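You operate a simulated robot arm through the tools that you are given. There is no shell and no other tool. Be economical: measure what you need, move in short steps, check, and stop when the job is done.

You run a simulated robot arm. Do the job below in one go: nothing can be reset, and whatever is moved stays where it is left.

## Task
Stand the red spring beside the green bin. It goes on the side that lies toward x +0.7, y +0.7 (a direction in the base frame), with about 3 cm between them.

Only the result counts: the job must be done as asked and must still hold three seconds after the hand-in. Knocking over, shifting, dropping, spilling or breaking anything else fails it.

## Robot
A 7-joint arm with a two-finger parallel gripper, fixed in place. Base frame: the origin is at the foot of the arm, x ahead of it, y to its left, z up; the work surface is at about z = 0. Lengths are in mm, angles in degrees, forces in N, time in s.
With the tool pointing down near the work surface it reaches from about 220 to 580 mm from the base axis. Its first joint turns from -66.0 to 66.0 degrees. Payload 2.5 kg.
Tool frame: the origin (TCP) lies between the finger pads and is the grasp point; the fingertips stand 23 mm ahead of it; z points along the fingers, y is the line along which they close. The gripper opens to 94 mm. The fingers are 38 mm wide and 10 mm thick; the gripper's body (54 by 96 mm) begins 39 mm behind the TCP.
Orientation is that of the tool frame in the base frame, as a unit quaternion [x, y, z, w]. With the fingers straight down and closing along the base's y, the tool's x points along the base's -x, its y along +y and its z along -z.

## Interface
- The arm moves only by the tool move_arm. Its arguments are lists of equal length, an entry for each row: "xyz": the shift along the base's x, y, z in mm, a list of three; "dr": the turn, a rotation vector about the base's x, y, z in degrees, a list of three; "hand": the finger opening in mm, from 0 to 94. In form: {"xyz": [[x, y, z], ...], "dr": [[rx, ry, rz], ...], "hand": [hand, ...]}. A call has 1 to 10 rows; each row is the pose to reach, as a shift and turn from the pose commanded when the call began. A row lasts 0.2 s, in which the tool goes at most 50 mm and 8.6 degrees; a call with a longer step from one row to the next is refused whole, and so is a gripper value outside its range. Where a pose cannot be reached the arm comes as near as it can. A force on the tool above 40 N (or 10 N above the force at the start of the call, whichever is more), or a blocked arm, ends the call early, and 0.2 s more pass. Each finger travels about 108 mm/s and halts on what it meets, pressing with about 37 N; the grip force reading is that of the motor and also rises with nothing between the fingers. The clock runs only during rows and for 0.2 s after the last one: add rows that repeat a pose to give the fingers time. It gives the time, the measured TCP pose, the force on the tool (base axes), the opening and the grip force at its end, in the units of the frame above (readings bear some noise).
- Cameras (640 x 400 px; columns grow to the right, rows downward): "scene" is fixed at [94.7, -394.3, 536.7]; the picture's right is [0.96, -0.28, 0.00], its down [-0.17, -0.59, -0.79] and it looks along [0.22, 0.76, -0.61] (base axes); focal length 252 px, centre (320, 200). "wrist" rides on the gripper at [86, 16, -75] in the tool frame; the picture's right is [-0.18, 0.98, 0.00], its down [-0.58, -0.11, -0.81] and it looks along [-0.79, -0.15, 0.59] (tool axes); focal length 243 px, centre (320, 200).
- snapshot(camera): a new picture of that camera. The clock stands still meanwhile.
- locate(camera, pixels): for up to 12 pixels [column, row] of the newest picture of that camera ("zoom" is the newest enlarged one), the place [x, y, z] in the base frame of the surface seen there, good to about 3 mm. The clock stands still meanwhile.
- close_up(camera, box): a new picture of the part [left, top, right, bottom] of that camera's present view, enlarged. The clock stands still meanwhile.
- hand_in(): hands the job in; it is judged then, once.

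Keep the steps short. Do not move on a guess: measure, check each grasp and each placing, and mend mistakes. In all there are 60 turns and 30 pictures (those below and enlarged ones count). Leave the gripper open and the arm clear of the work at the hand-in unless told otherwise, and finish with a single line.

The tools are called after "Request:" as name(argument=value, ...) on one line, values as JSON. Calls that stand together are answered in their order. move_arm: Moves the arm, as the interface text tells. Its arguments: {"type":"object","properties":{"xyz":{"type":"array","items":{"type":"array","items":{"type":"number"}}},"dr":{"type":"array","items":{"type":"array","items":{"type":"number"}}},"hand":{"type":"array","items":{"type":"number"}}},"required":["xyz","dr","hand"]} The other tools are called the same way: snapshot (camera) takes a picture; locate (camera, pixels) gives the place of the surface under pixels of a picture; close_up (camera, box) takes an enlarged picture of a part of a camera's view; hand_in () hands the job in.

At the start:

```text
clock: 0.0
tcp_pos: [326.4, 105.4, 321.1]
tcp_rot: [0.0, 1.0, 0.0, 0.0]
ft_force: [0.3, 0.5, 0.0]
opening: 94.1
grip_force: 0.1
```

scene: 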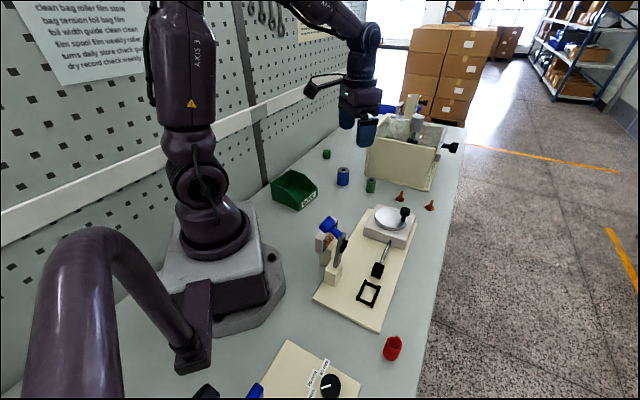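
wrist: 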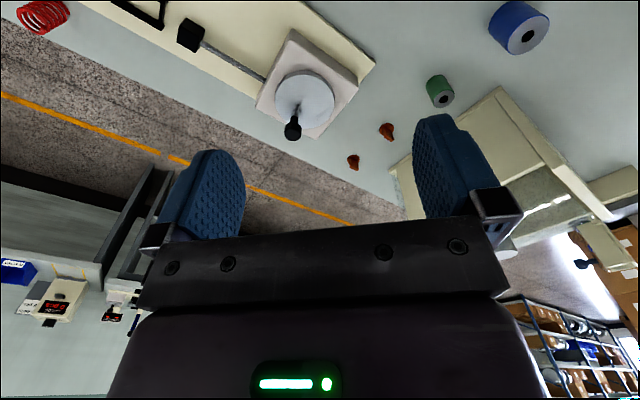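

I see a red object at scene (392,348), probably the spring, and the green bin at (294,190). I'll enlarge both first.

Request:
close_up(camera="scene", box=[352, 320, 432, 370])

Request:
locate(camera="scene", pixels=[[392, 348], [393, 340], [391, 357], [385, 350], [400, 348], [410, 360], [294, 190], [272, 185], [292, 171], [317, 186], [301, 210], [342, 176]])

Request:
close_up(camera="scene", box=[256, 140, 416, 240])

```text
8.00 times, centred on (392, 345) of scene
```

zoom: 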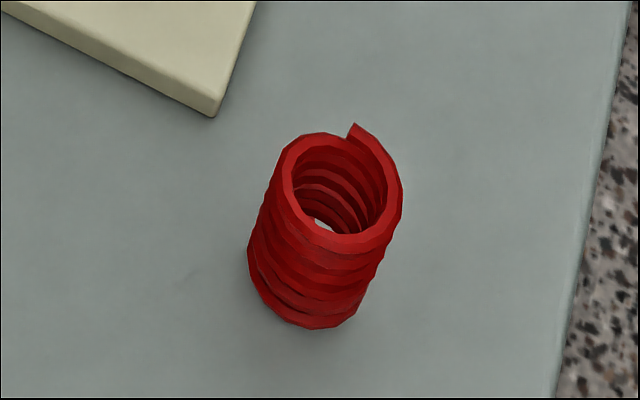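

```text
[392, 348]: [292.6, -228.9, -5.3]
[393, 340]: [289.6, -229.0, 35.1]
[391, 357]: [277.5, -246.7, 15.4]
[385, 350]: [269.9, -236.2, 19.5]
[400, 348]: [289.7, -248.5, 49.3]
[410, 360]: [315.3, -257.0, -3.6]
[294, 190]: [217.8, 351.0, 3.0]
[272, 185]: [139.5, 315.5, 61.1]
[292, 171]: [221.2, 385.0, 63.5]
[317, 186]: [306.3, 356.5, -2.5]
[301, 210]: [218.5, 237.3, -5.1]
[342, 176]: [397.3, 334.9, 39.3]
```

```text
4.00 times, centred on (336, 190) of scene
```

zoom: 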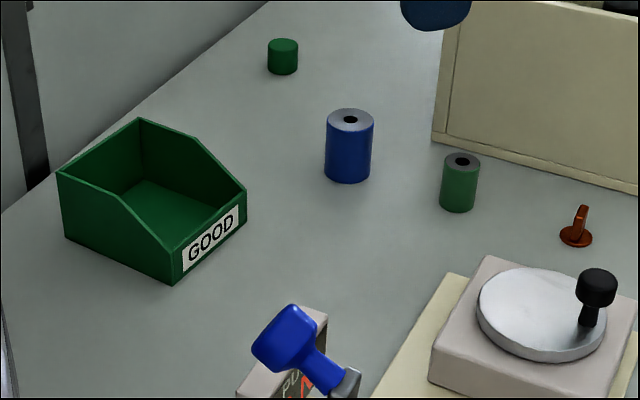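

The spring stands upright with its top at about z 49. Next I'll measure the bin's corners and its neighbours in the enlarged picture.

Request:
locate(camera="zoom", pixels=[[59, 174], [140, 120], [194, 138], [244, 190], [174, 250], [125, 203], [172, 280], [245, 222], [66, 236], [283, 45], [350, 113], [350, 180]])

Request:
close_up(camera="scene", box=[352, 320, 432, 370])

```text
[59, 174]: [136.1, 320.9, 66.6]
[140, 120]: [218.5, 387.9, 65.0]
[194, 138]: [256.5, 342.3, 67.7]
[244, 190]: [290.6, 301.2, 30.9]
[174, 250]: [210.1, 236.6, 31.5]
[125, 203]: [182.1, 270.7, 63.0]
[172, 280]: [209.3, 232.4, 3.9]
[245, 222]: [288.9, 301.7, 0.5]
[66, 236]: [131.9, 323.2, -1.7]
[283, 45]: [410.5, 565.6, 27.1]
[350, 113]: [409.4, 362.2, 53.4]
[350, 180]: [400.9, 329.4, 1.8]
```

```text
8.00 times, centred on (392, 345) of scene
```

zoom: 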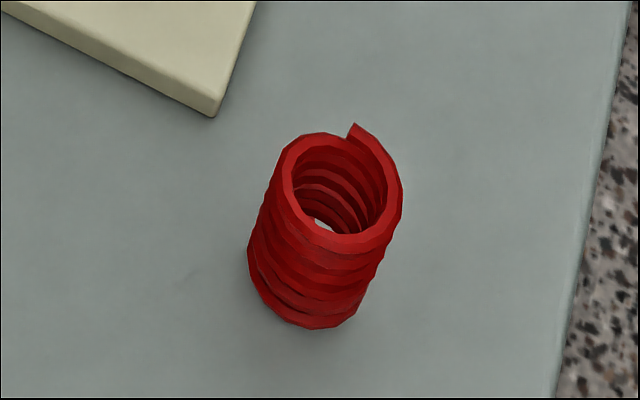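

Bin corners: (134,322), (218,388), (290,301) and (209,235). The wanted face runs from (218,388) to (290,301). Now I'll measure the spring's rim and the plate corner near it.

Request:
locate(camera="zoom", pixels=[[284, 180], [397, 190], [312, 138], [345, 243], [300, 222], [380, 155], [252, 270], [310, 325], [355, 305], [214, 100], [214, 116], [354, 127]])

```text
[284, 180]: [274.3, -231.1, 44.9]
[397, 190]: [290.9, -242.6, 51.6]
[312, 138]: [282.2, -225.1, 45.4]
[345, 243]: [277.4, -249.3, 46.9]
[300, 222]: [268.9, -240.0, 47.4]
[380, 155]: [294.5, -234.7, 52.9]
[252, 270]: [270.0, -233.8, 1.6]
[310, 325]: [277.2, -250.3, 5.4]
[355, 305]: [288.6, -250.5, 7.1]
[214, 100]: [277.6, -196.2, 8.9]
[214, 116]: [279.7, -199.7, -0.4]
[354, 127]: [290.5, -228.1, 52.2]
```

The rim fits a circle centred at about (282,-238), radius about 13, height about 49. A plate 9 mm high has its corner at (280,-200). I'll close roughly along x (turn -70°) with a 54 mm opening to stay clear of it. First step: travel above the spring, staying high.

Request:
move_arm(xyz=[[-4.4, -34.3, 0], [-8.8, -68.6, 0], [-13.2, -102.9, 0], [-17.6, -137.2, 0], [-22, -171.5, 0], [-26.4, -205.8, 0], [-30.8, -240.1, 0], [-35.2, -274.4, 0], [-39.6, -308.7, 0], [-44.4, -343.4, 0]], dr=[[0, 0, -7], [0, 0, -14], [0, 0, -21], [0, 0, -28], [0, 0, -35], [0, 0, -42], [0, 0, -49], [0, 0, -56], [0, 0, -63], [0, 0, -70]], hand=[54, 54, 54, 54, 54, 54, 54, 54, 54, 54])

Request:
locate(camera="scene", pixels=[[275, 165], [300, 150], [305, 145], [284, 150]])

```text
clock: 2.2
tcp_pos: [282.7, -239.1, 322.0]
tcp_rot: [0.575, 0.818, -0.001, 0.0]
ft_force: [0.5, -0.4, -0.1]
opening: 53.7
grip_force: 0.0
```

```text
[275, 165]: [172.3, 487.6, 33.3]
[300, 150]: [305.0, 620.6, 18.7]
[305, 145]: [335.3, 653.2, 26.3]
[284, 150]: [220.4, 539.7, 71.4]
```

The tool is over the spring, closing along (0.94,0.34). The wall behind the bin is far enough away. I'll go down to z≈110 and check with the wrist and scene pictures.

Request:
move_arm(xyz=[[0, 0, -45], [0, 0, -90], [0, 0, -135], [0, 0, -180], [0, 0, -211]], dr=[[0, 0, 0], [0, 0, 0], [0, 0, 0], [0, 0, 0], [0, 0, 0]], hand=[54, 54, 54, 54, 54])

Request:
snapshot(camera="wrist")

Request:
snapshot(camera="scene")

```text
clock: 3.4
tcp_pos: [281.9, -236.3, 110.5]
tcp_rot: [0.573, 0.819, 0.0, -0.001]
ft_force: [-0.3, -0.2, -0.7]
opening: 53.7
grip_force: 0.0
```

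```text
24 pictures are left
```

wrist: 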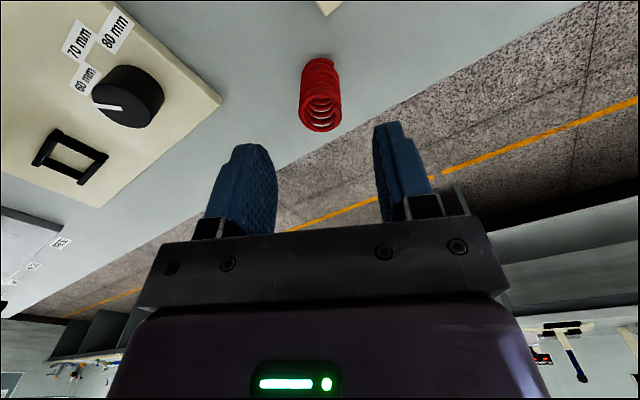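

```text
23 pictures are left
```

scene: 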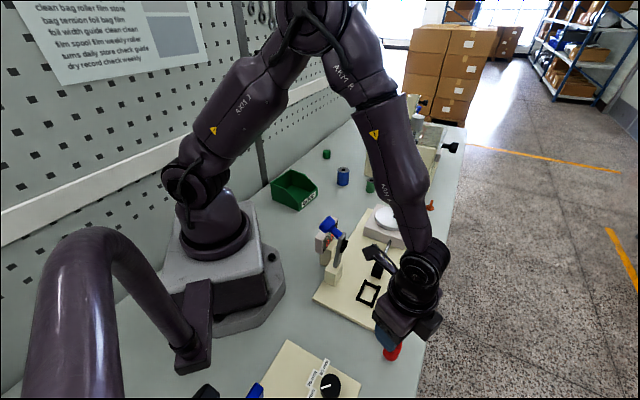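

The spring sits between the fingers in the wrist picture at (320,95), with the way clear. I'll measure it again from this view.

Request:
locate(camera="wrist", pixels=[[302, 112], [340, 110], [321, 129], [322, 98], [320, 62], [302, 75], [338, 75], [311, 124], [333, 124]])

```text
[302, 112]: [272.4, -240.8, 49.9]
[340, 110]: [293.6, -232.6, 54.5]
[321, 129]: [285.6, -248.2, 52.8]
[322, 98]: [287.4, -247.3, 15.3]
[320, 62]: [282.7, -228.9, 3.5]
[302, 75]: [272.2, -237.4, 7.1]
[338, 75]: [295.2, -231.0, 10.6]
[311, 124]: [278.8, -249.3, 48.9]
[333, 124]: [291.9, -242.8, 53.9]
```

The centre is confirmed at about (283,-237.5), top at about z 52. I'll go down to z≈31, fingertips about 8 mm above the table.

Request:
move_arm(xyz=[[1, 0, -30], [1, 0, -55], [1, 0, -70], [1, 0, -79.5], [1, 0, -79.5]], dr=[[0, 0, 0], [0, 0, 0], [0, 0, 0], [0, 0, 0], [0, 0, 0]], hand=[54, 54, 54, 54, 54])

Request:
snapshot(camera="wrist")

```text
clock: 4.6
tcp_pos: [282.6, -236.9, 32.5]
tcp_rot: [0.573, 0.819, 0.0, 0.0]
ft_force: [-0.4, 1.1, 0.0]
opening: 54.1
grip_force: 0.0
```

```text
22 pictures are left
```

wrist: 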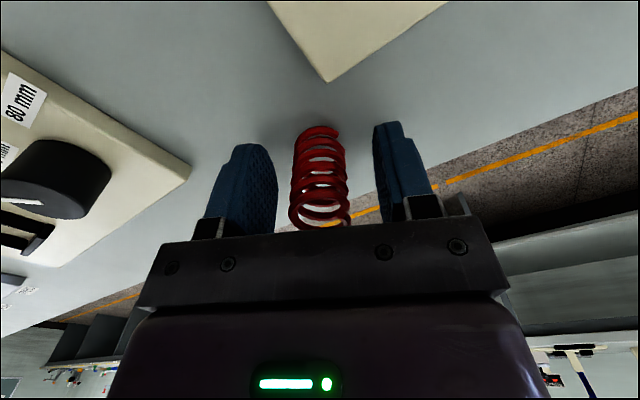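

The spring stands centred between the pads. I'll close in stages.

Request:
move_arm(xyz=[[0, 0, 0], [0, 0, 0], [0, 0, 0], [0, 0, 0], [0, 0, 0], [0, 0, 0]], dr=[[0, 0, 0], [0, 0, 0], [0, 0, 0], [0, 0, 0], [0, 0, 0], [0, 0, 0]], hand=[44, 36, 30, 26, 22, 22])

Request:
snapshot(camera="wrist")

```text
clock: 6.0
tcp_pos: [282.2, -236.5, 33.7]
tcp_rot: [0.573, 0.819, 0.0, 0.0]
ft_force: [-0.1, -0.5, -0.1]
opening: 26.3
grip_force: 36.8
```

```text
21 pictures are left
```

wrist: 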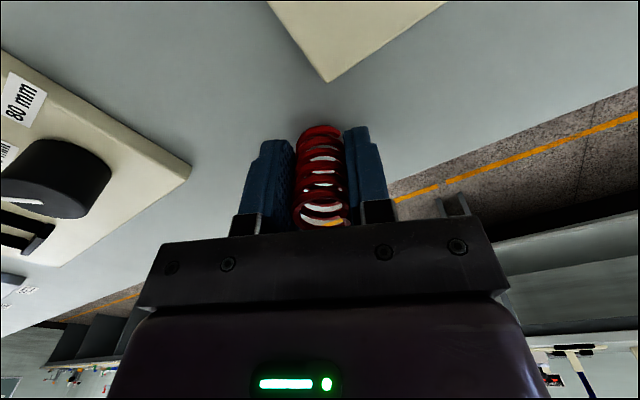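

Gripped at 26.3 mm with 37 N. I'll lift slowly at first, then up to carrying height.

Request:
move_arm(xyz=[[0, 0, 5], [0, 0, 20], [0, 0, 50], [0, 0, 95], [0, 0, 140], [0, 0, 185], [0, 0, 225], [0, 0, 225]], dr=[[0, 0, 0], [0, 0, 0], [0, 0, 0], [0, 0, 0], [0, 0, 0], [0, 0, 0], [0, 0, 0], [0, 0, 0]], hand=[22, 22, 22, 22, 22, 22, 22, 22])

Request:
snapshot(camera="wrist")

```text
clock: 7.8
tcp_pos: [283.4, -239.0, 255.9]
tcp_rot: [0.574, 0.819, 0.0, 0.0]
ft_force: [0.2, 0.3, 0.1]
opening: 26.0
grip_force: 36.9
```

```text
20 pictures are left
```

wrist: 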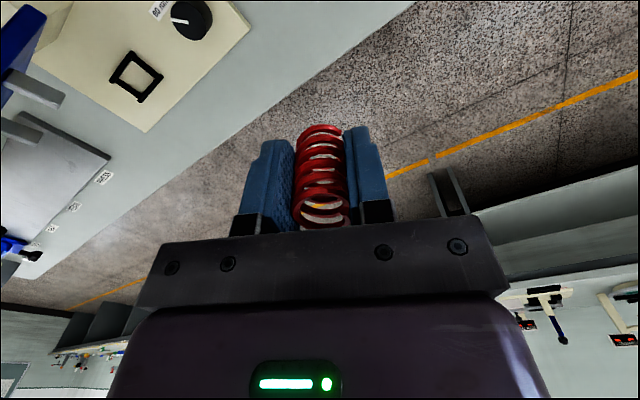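

The spring is held upright and off the table. Next I'll carry it at z≈255, bowing outward in x. First half.

Request:
move_arm(xyz=[[10, 34, 0], [20, 68, 0], [30, 102, 0], [40, 136, 0], [48, 170, 0], [54, 204, 0], [58, 238, 0], [60, 272, 0], [60, 306, 0]], dr=[[0, 0, 6.1], [0, 0, 12.2], [0, 0, 18.3], [0, 0, 24.4], [0, 0, 30.5], [0, 0, 36.6], [0, 0, 42.7], [0, 0, 48.8], [0, 0, 55]], hand=[22, 22, 22, 22, 22, 22, 22, 22, 22])

```text
clock: 9.8
tcp_pos: [343.2, 66.3, 256.0]
tcp_rot: [0.13, 0.992, 0.0, 0.0]
ft_force: [-0.4, 0.7, -0.1]
opening: 26.3
grip_force: 36.9
```

Still held (26.3 mm). Second half: on to above (284,376).

Request:
move_arm(xyz=[[0, 34, 0], [-3, 68, 0], [-7, 102, 0], [-13, 136, 0], [-20, 170, 0], [-28, 204, 0], [-37, 238, 0], [-47, 272, 0], [-58, 308, 0], [-58, 308, 0]], dr=[[0, 0, 6.1], [0, 0, 12.2], [0, 0, 18.3], [0, 0, 24.4], [0, 0, 30.5], [0, 0, 36.6], [0, 0, 42.7], [0, 0, 48.8], [0, 0, 55], [0, 0, 55]], hand=[22, 22, 22, 22, 22, 22, 22, 22, 22, 22])

Request:
snapshot(camera="wrist")

Request:
snapshot(camera="scene")

```text
clock: 12.0
tcp_pos: [286.0, 379.1, 257.9]
tcp_rot: [-0.343, 0.939, 0.0, 0.0]
ft_force: [0.1, -0.6, 0.2]
opening: 25.6
grip_force: 36.9
```

```text
19 pictures are left
```

wrist: 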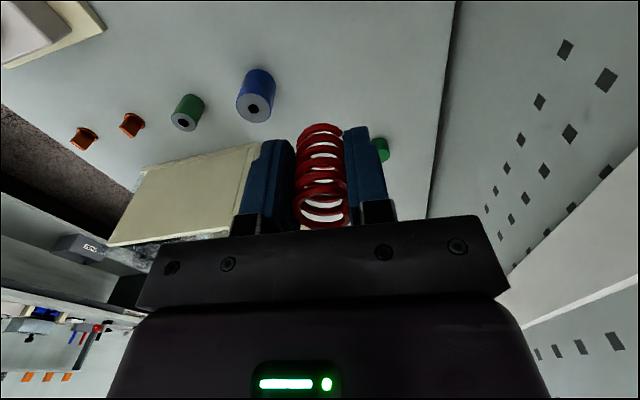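

```text
18 pictures are left
```

scene: 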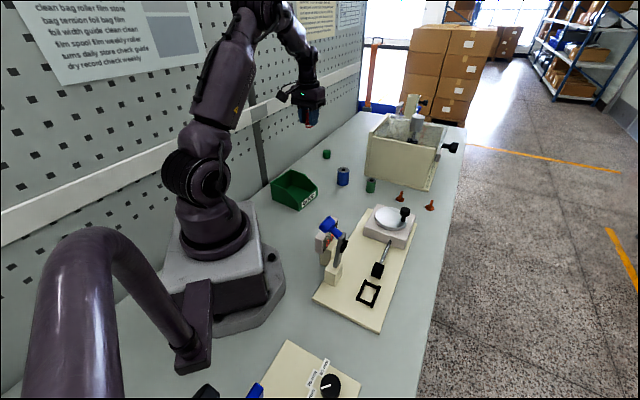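

The spring is held and the descent path is clear. The blue cylinder is about 120 mm off, and the wrist camera will pass above the 67 mm bin at about z 105. I'll descend to z≈105 and check.

Request:
move_arm(xyz=[[0, 0, -40], [0, 0, -80], [0, 0, -115], [0, 0, -140], [0, 0, -150], [0, 0, -150]], dr=[[0, 0, 0], [0, 0, 0], [0, 0, 0], [0, 0, 0], [0, 0, 0], [0, 0, 0]], hand=[22, 22, 22, 22, 22, 22])

Request:
close_up(camera="scene", box=[240, 110, 400, 210])

```text
clock: 13.4
tcp_pos: [284.8, 374.4, 105.7]
tcp_rot: [-0.342, 0.94, 0.0, 0.0]
ft_force: [-0.6, -0.2, -0.2]
opening: 25.8
grip_force: 37.0
```

```text
4.00 times, centred on (320, 160) of scene
```

zoom: 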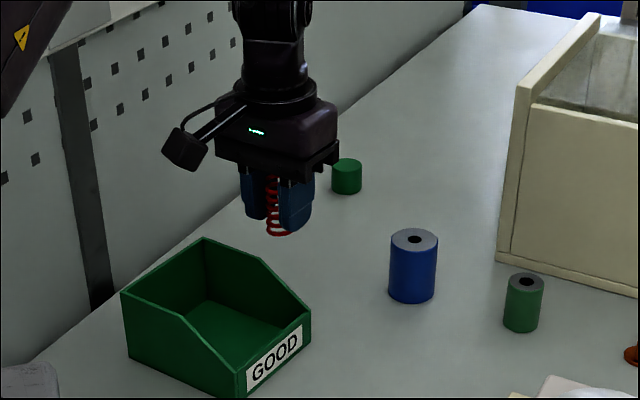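

The gripper stands behind the bin's face, all clear. I'll descend 65 mm, then finish slowly. The pick height is at -75.

Request:
move_arm(xyz=[[0, 0, -25], [0, 0, -45], [0, 0, -58], [0, 0, -65], [0, 0, -65]], dr=[[0, 0, 0], [0, 0, 0], [0, 0, 0], [0, 0, 0], [0, 0, 0]], hand=[22, 22, 22, 22, 22])

Request:
close_up(camera="scene", box=[260, 130, 356, 190])

Request:
snapshot(camera="wrist")

```text
clock: 14.6
tcp_pos: [286.6, 375.4, 41.2]
tcp_rot: [-0.341, 0.94, -0.001, 0.001]
ft_force: [-0.4, 0.0, 0.0]
opening: 26.0
grip_force: 37.1
```

```text
6.67 times, centred on (308, 160) of scene
```

zoom: 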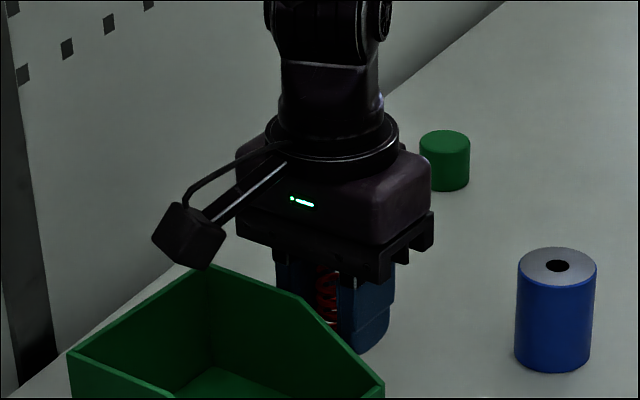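

```text
15 pictures are left
```

wrist: 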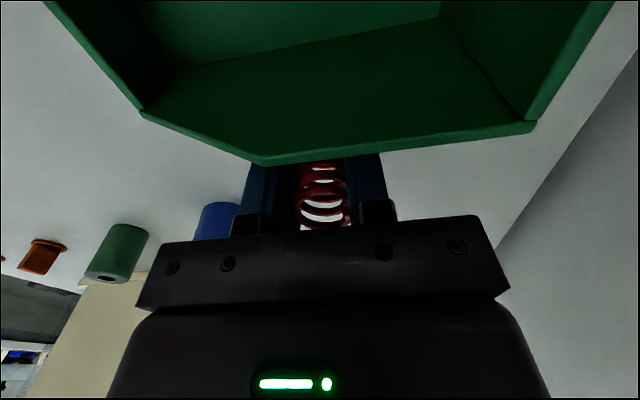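

The camera block is still well above the bin. I'll go down the last 10 mm slowly and watch the force.

Request:
move_arm(xyz=[[0, 0, -3], [0, 0, -6], [0, 0, -8], [0, 0, -9], [0, 0, -9.7], [0, 0, -9.7]], dr=[[0, 0, 0], [0, 0, 0], [0, 0, 0], [0, 0, 0], [0, 0, 0], [0, 0, 0]], hand=[22, 22, 22, 22, 22, 22])

```text
clock: 16.0
tcp_pos: [286.9, 375.2, 33.6]
tcp_rot: [-0.341, 0.94, 0.002, 0.003]
ft_force: [5.7, -0.7, 28.0]
opening: 25.8
grip_force: 37.0
```

28 N upward means contact. I'll look at what touches before going on.

Request:
close_up(camera="scene", box=[260, 130, 356, 190])

Request:
snapshot(camera="wrist")

```text
6.67 times, centred on (308, 160) of scene
```

zoom: 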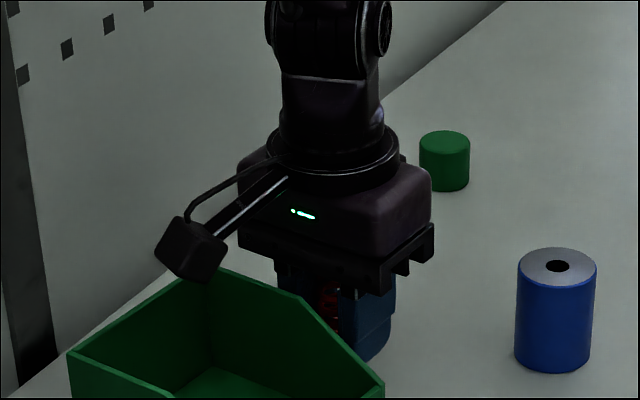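

```text
13 pictures are left
```

wrist: 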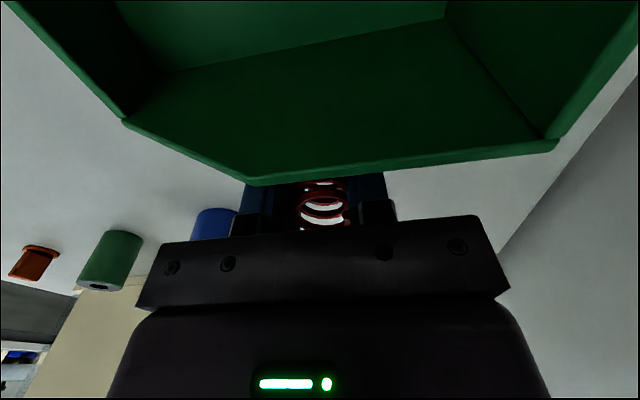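

The camera block floats over the bin's middle (about z 107) with no contact, so the spring's foot is pressing on the table. I'll raise 1 mm to relieve it.

Request:
move_arm(xyz=[[0, 0, 0.8], [0, 0, 1.2], [0, 0, 1.2]], dr=[[0, 0, 0], [0, 0, 0], [0, 0, 0]], hand=[22, 22, 22])

```text
clock: 16.8
tcp_pos: [285.9, 374.8, 34.0]
tcp_rot: [-0.342, 0.94, 0.001, 0.001]
ft_force: [5.2, 4.0, 19.4]
opening: 25.6
grip_force: 37.5
```

19 N remain, so about 2 mm more to bring the load near zero.

Request:
move_arm(xyz=[[0, 0, 0.8], [0, 0, 1.6], [0, 0, 1.6]], dr=[[0, 0, 0], [0, 0, 0], [0, 0, 0]], hand=[22, 22, 22])

```text
clock: 17.6
tcp_pos: [283.3, 372.3, 32.7]
tcp_rot: [-0.342, 0.94, -0.001, -0.002]
ft_force: [-0.5, 1.8, 4.7]
opening: 25.7
grip_force: 36.9
```

About 5 N left, so the foot rests lightly on the table. I'll open the fingers gradually.

Request:
move_arm(xyz=[[0, 0, 0], [0, 0, 0], [0, 0, 0], [0, 0, 0], [0, 0, 0]], dr=[[0, 0, 0], [0, 0, 0], [0, 0, 0], [0, 0, 0], [0, 0, 0]], hand=[26, 28, 32, 42, 54])

Request:
snapshot(camera="wrist")

```text
clock: 18.8
tcp_pos: [285.1, 374.5, 34.3]
tcp_rot: [-0.342, 0.94, 0.0, 0.001]
ft_force: [0.7, 0.5, 0.0]
opening: 54.2
grip_force: 0.1
```

```text
12 pictures are left
```

wrist: 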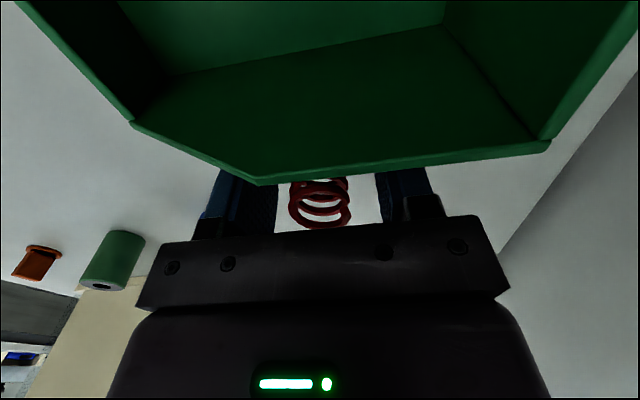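

The spring stands free between the open fingers. I'll retreat straight up.

Request:
move_arm(xyz=[[0, 0, 15], [0, 0, 40], [0, 0, 80], [0, 0, 125], [0, 0, 170], [0, 0, 215], [0, 0, 250]], dr=[[0, 0, 0], [0, 0, 0], [0, 0, 0], [0, 0, 0], [0, 0, 0], [0, 0, 0], [0, 0, 0]], hand=[54, 54, 54, 54, 60, 80, 94])

Request:
close_up(camera="scene", box=[260, 140, 356, 200])

```text
clock: 20.4
tcp_pos: [283.6, 377.2, 288.5]
tcp_rot: [-0.342, 0.94, 0.0, 0.0]
ft_force: [-0.6, 0.3, -0.1]
opening: 93.9
grip_force: 0.0
```

```text
6.67 times, centred on (308, 170) of scene
```

zoom: 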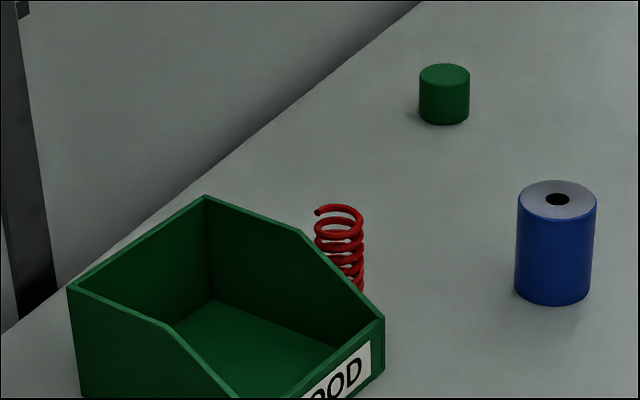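

The spring stands upright beside the bin. I'll measure where it ended up.

Request:
locate(camera="zoom", pixels=[[318, 240], [362, 235], [340, 244], [358, 275], [340, 209], [205, 197], [300, 231], [383, 319], [383, 368], [345, 288], [341, 268], [360, 215]])

Request:
snapshot(camera="wrist")

```text
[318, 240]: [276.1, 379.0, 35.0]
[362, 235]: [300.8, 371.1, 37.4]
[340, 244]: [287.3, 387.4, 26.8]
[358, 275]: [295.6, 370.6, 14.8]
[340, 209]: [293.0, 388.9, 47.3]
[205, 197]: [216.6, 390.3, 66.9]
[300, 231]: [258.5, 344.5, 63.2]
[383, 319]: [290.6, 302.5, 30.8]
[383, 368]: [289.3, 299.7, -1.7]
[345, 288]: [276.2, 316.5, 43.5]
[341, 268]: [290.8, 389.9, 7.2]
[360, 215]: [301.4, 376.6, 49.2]
```

```text
10 pictures are left
```

wrist: 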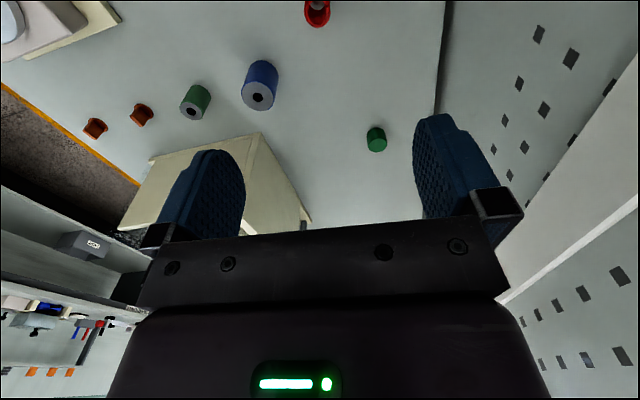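

The scene view puts the spring's centre at about (288,376), a gap of about 30–33 mm. I'll cross-check from the wrist view, where the spring's top is at (317,12).

Request:
locate(camera="wrist", pixels=[[305, 12], [330, 12], [317, 27], [309, 22], [325, 22], [306, 3], [328, 3]])

Request:
close_up(camera="wrist", box=[284, 0, 348, 40])

```text
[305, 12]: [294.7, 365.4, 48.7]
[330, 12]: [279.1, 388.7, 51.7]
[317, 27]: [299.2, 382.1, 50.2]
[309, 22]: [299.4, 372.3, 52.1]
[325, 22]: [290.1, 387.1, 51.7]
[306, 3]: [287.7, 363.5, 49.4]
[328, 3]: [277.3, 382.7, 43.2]
```

```text
10.00 times, centred on (316, 20) of wrist
```

zoom: 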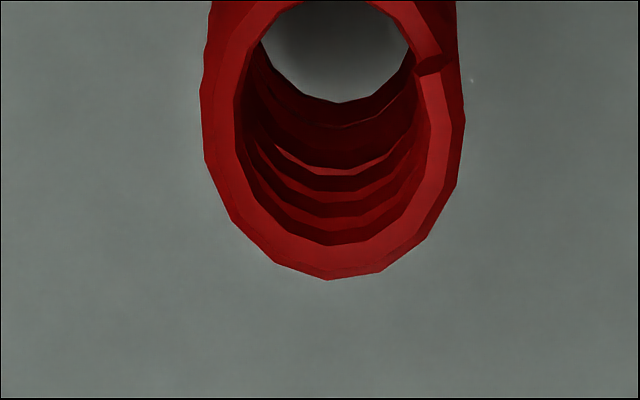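

Both views agree: upright, centre about (288,376), gap about 32 mm, on the wanted side. The bin's corners read the same as before, the gripper is open and the arm is raised clear. I'm handing in.

Request:
hand_in()

```text
The job is handed in.
```

The red spring stands upright on the +x/+y side of the green bin with a gap of about 32 mm; the gripper is open, the arm is clear, and the job is handed in.
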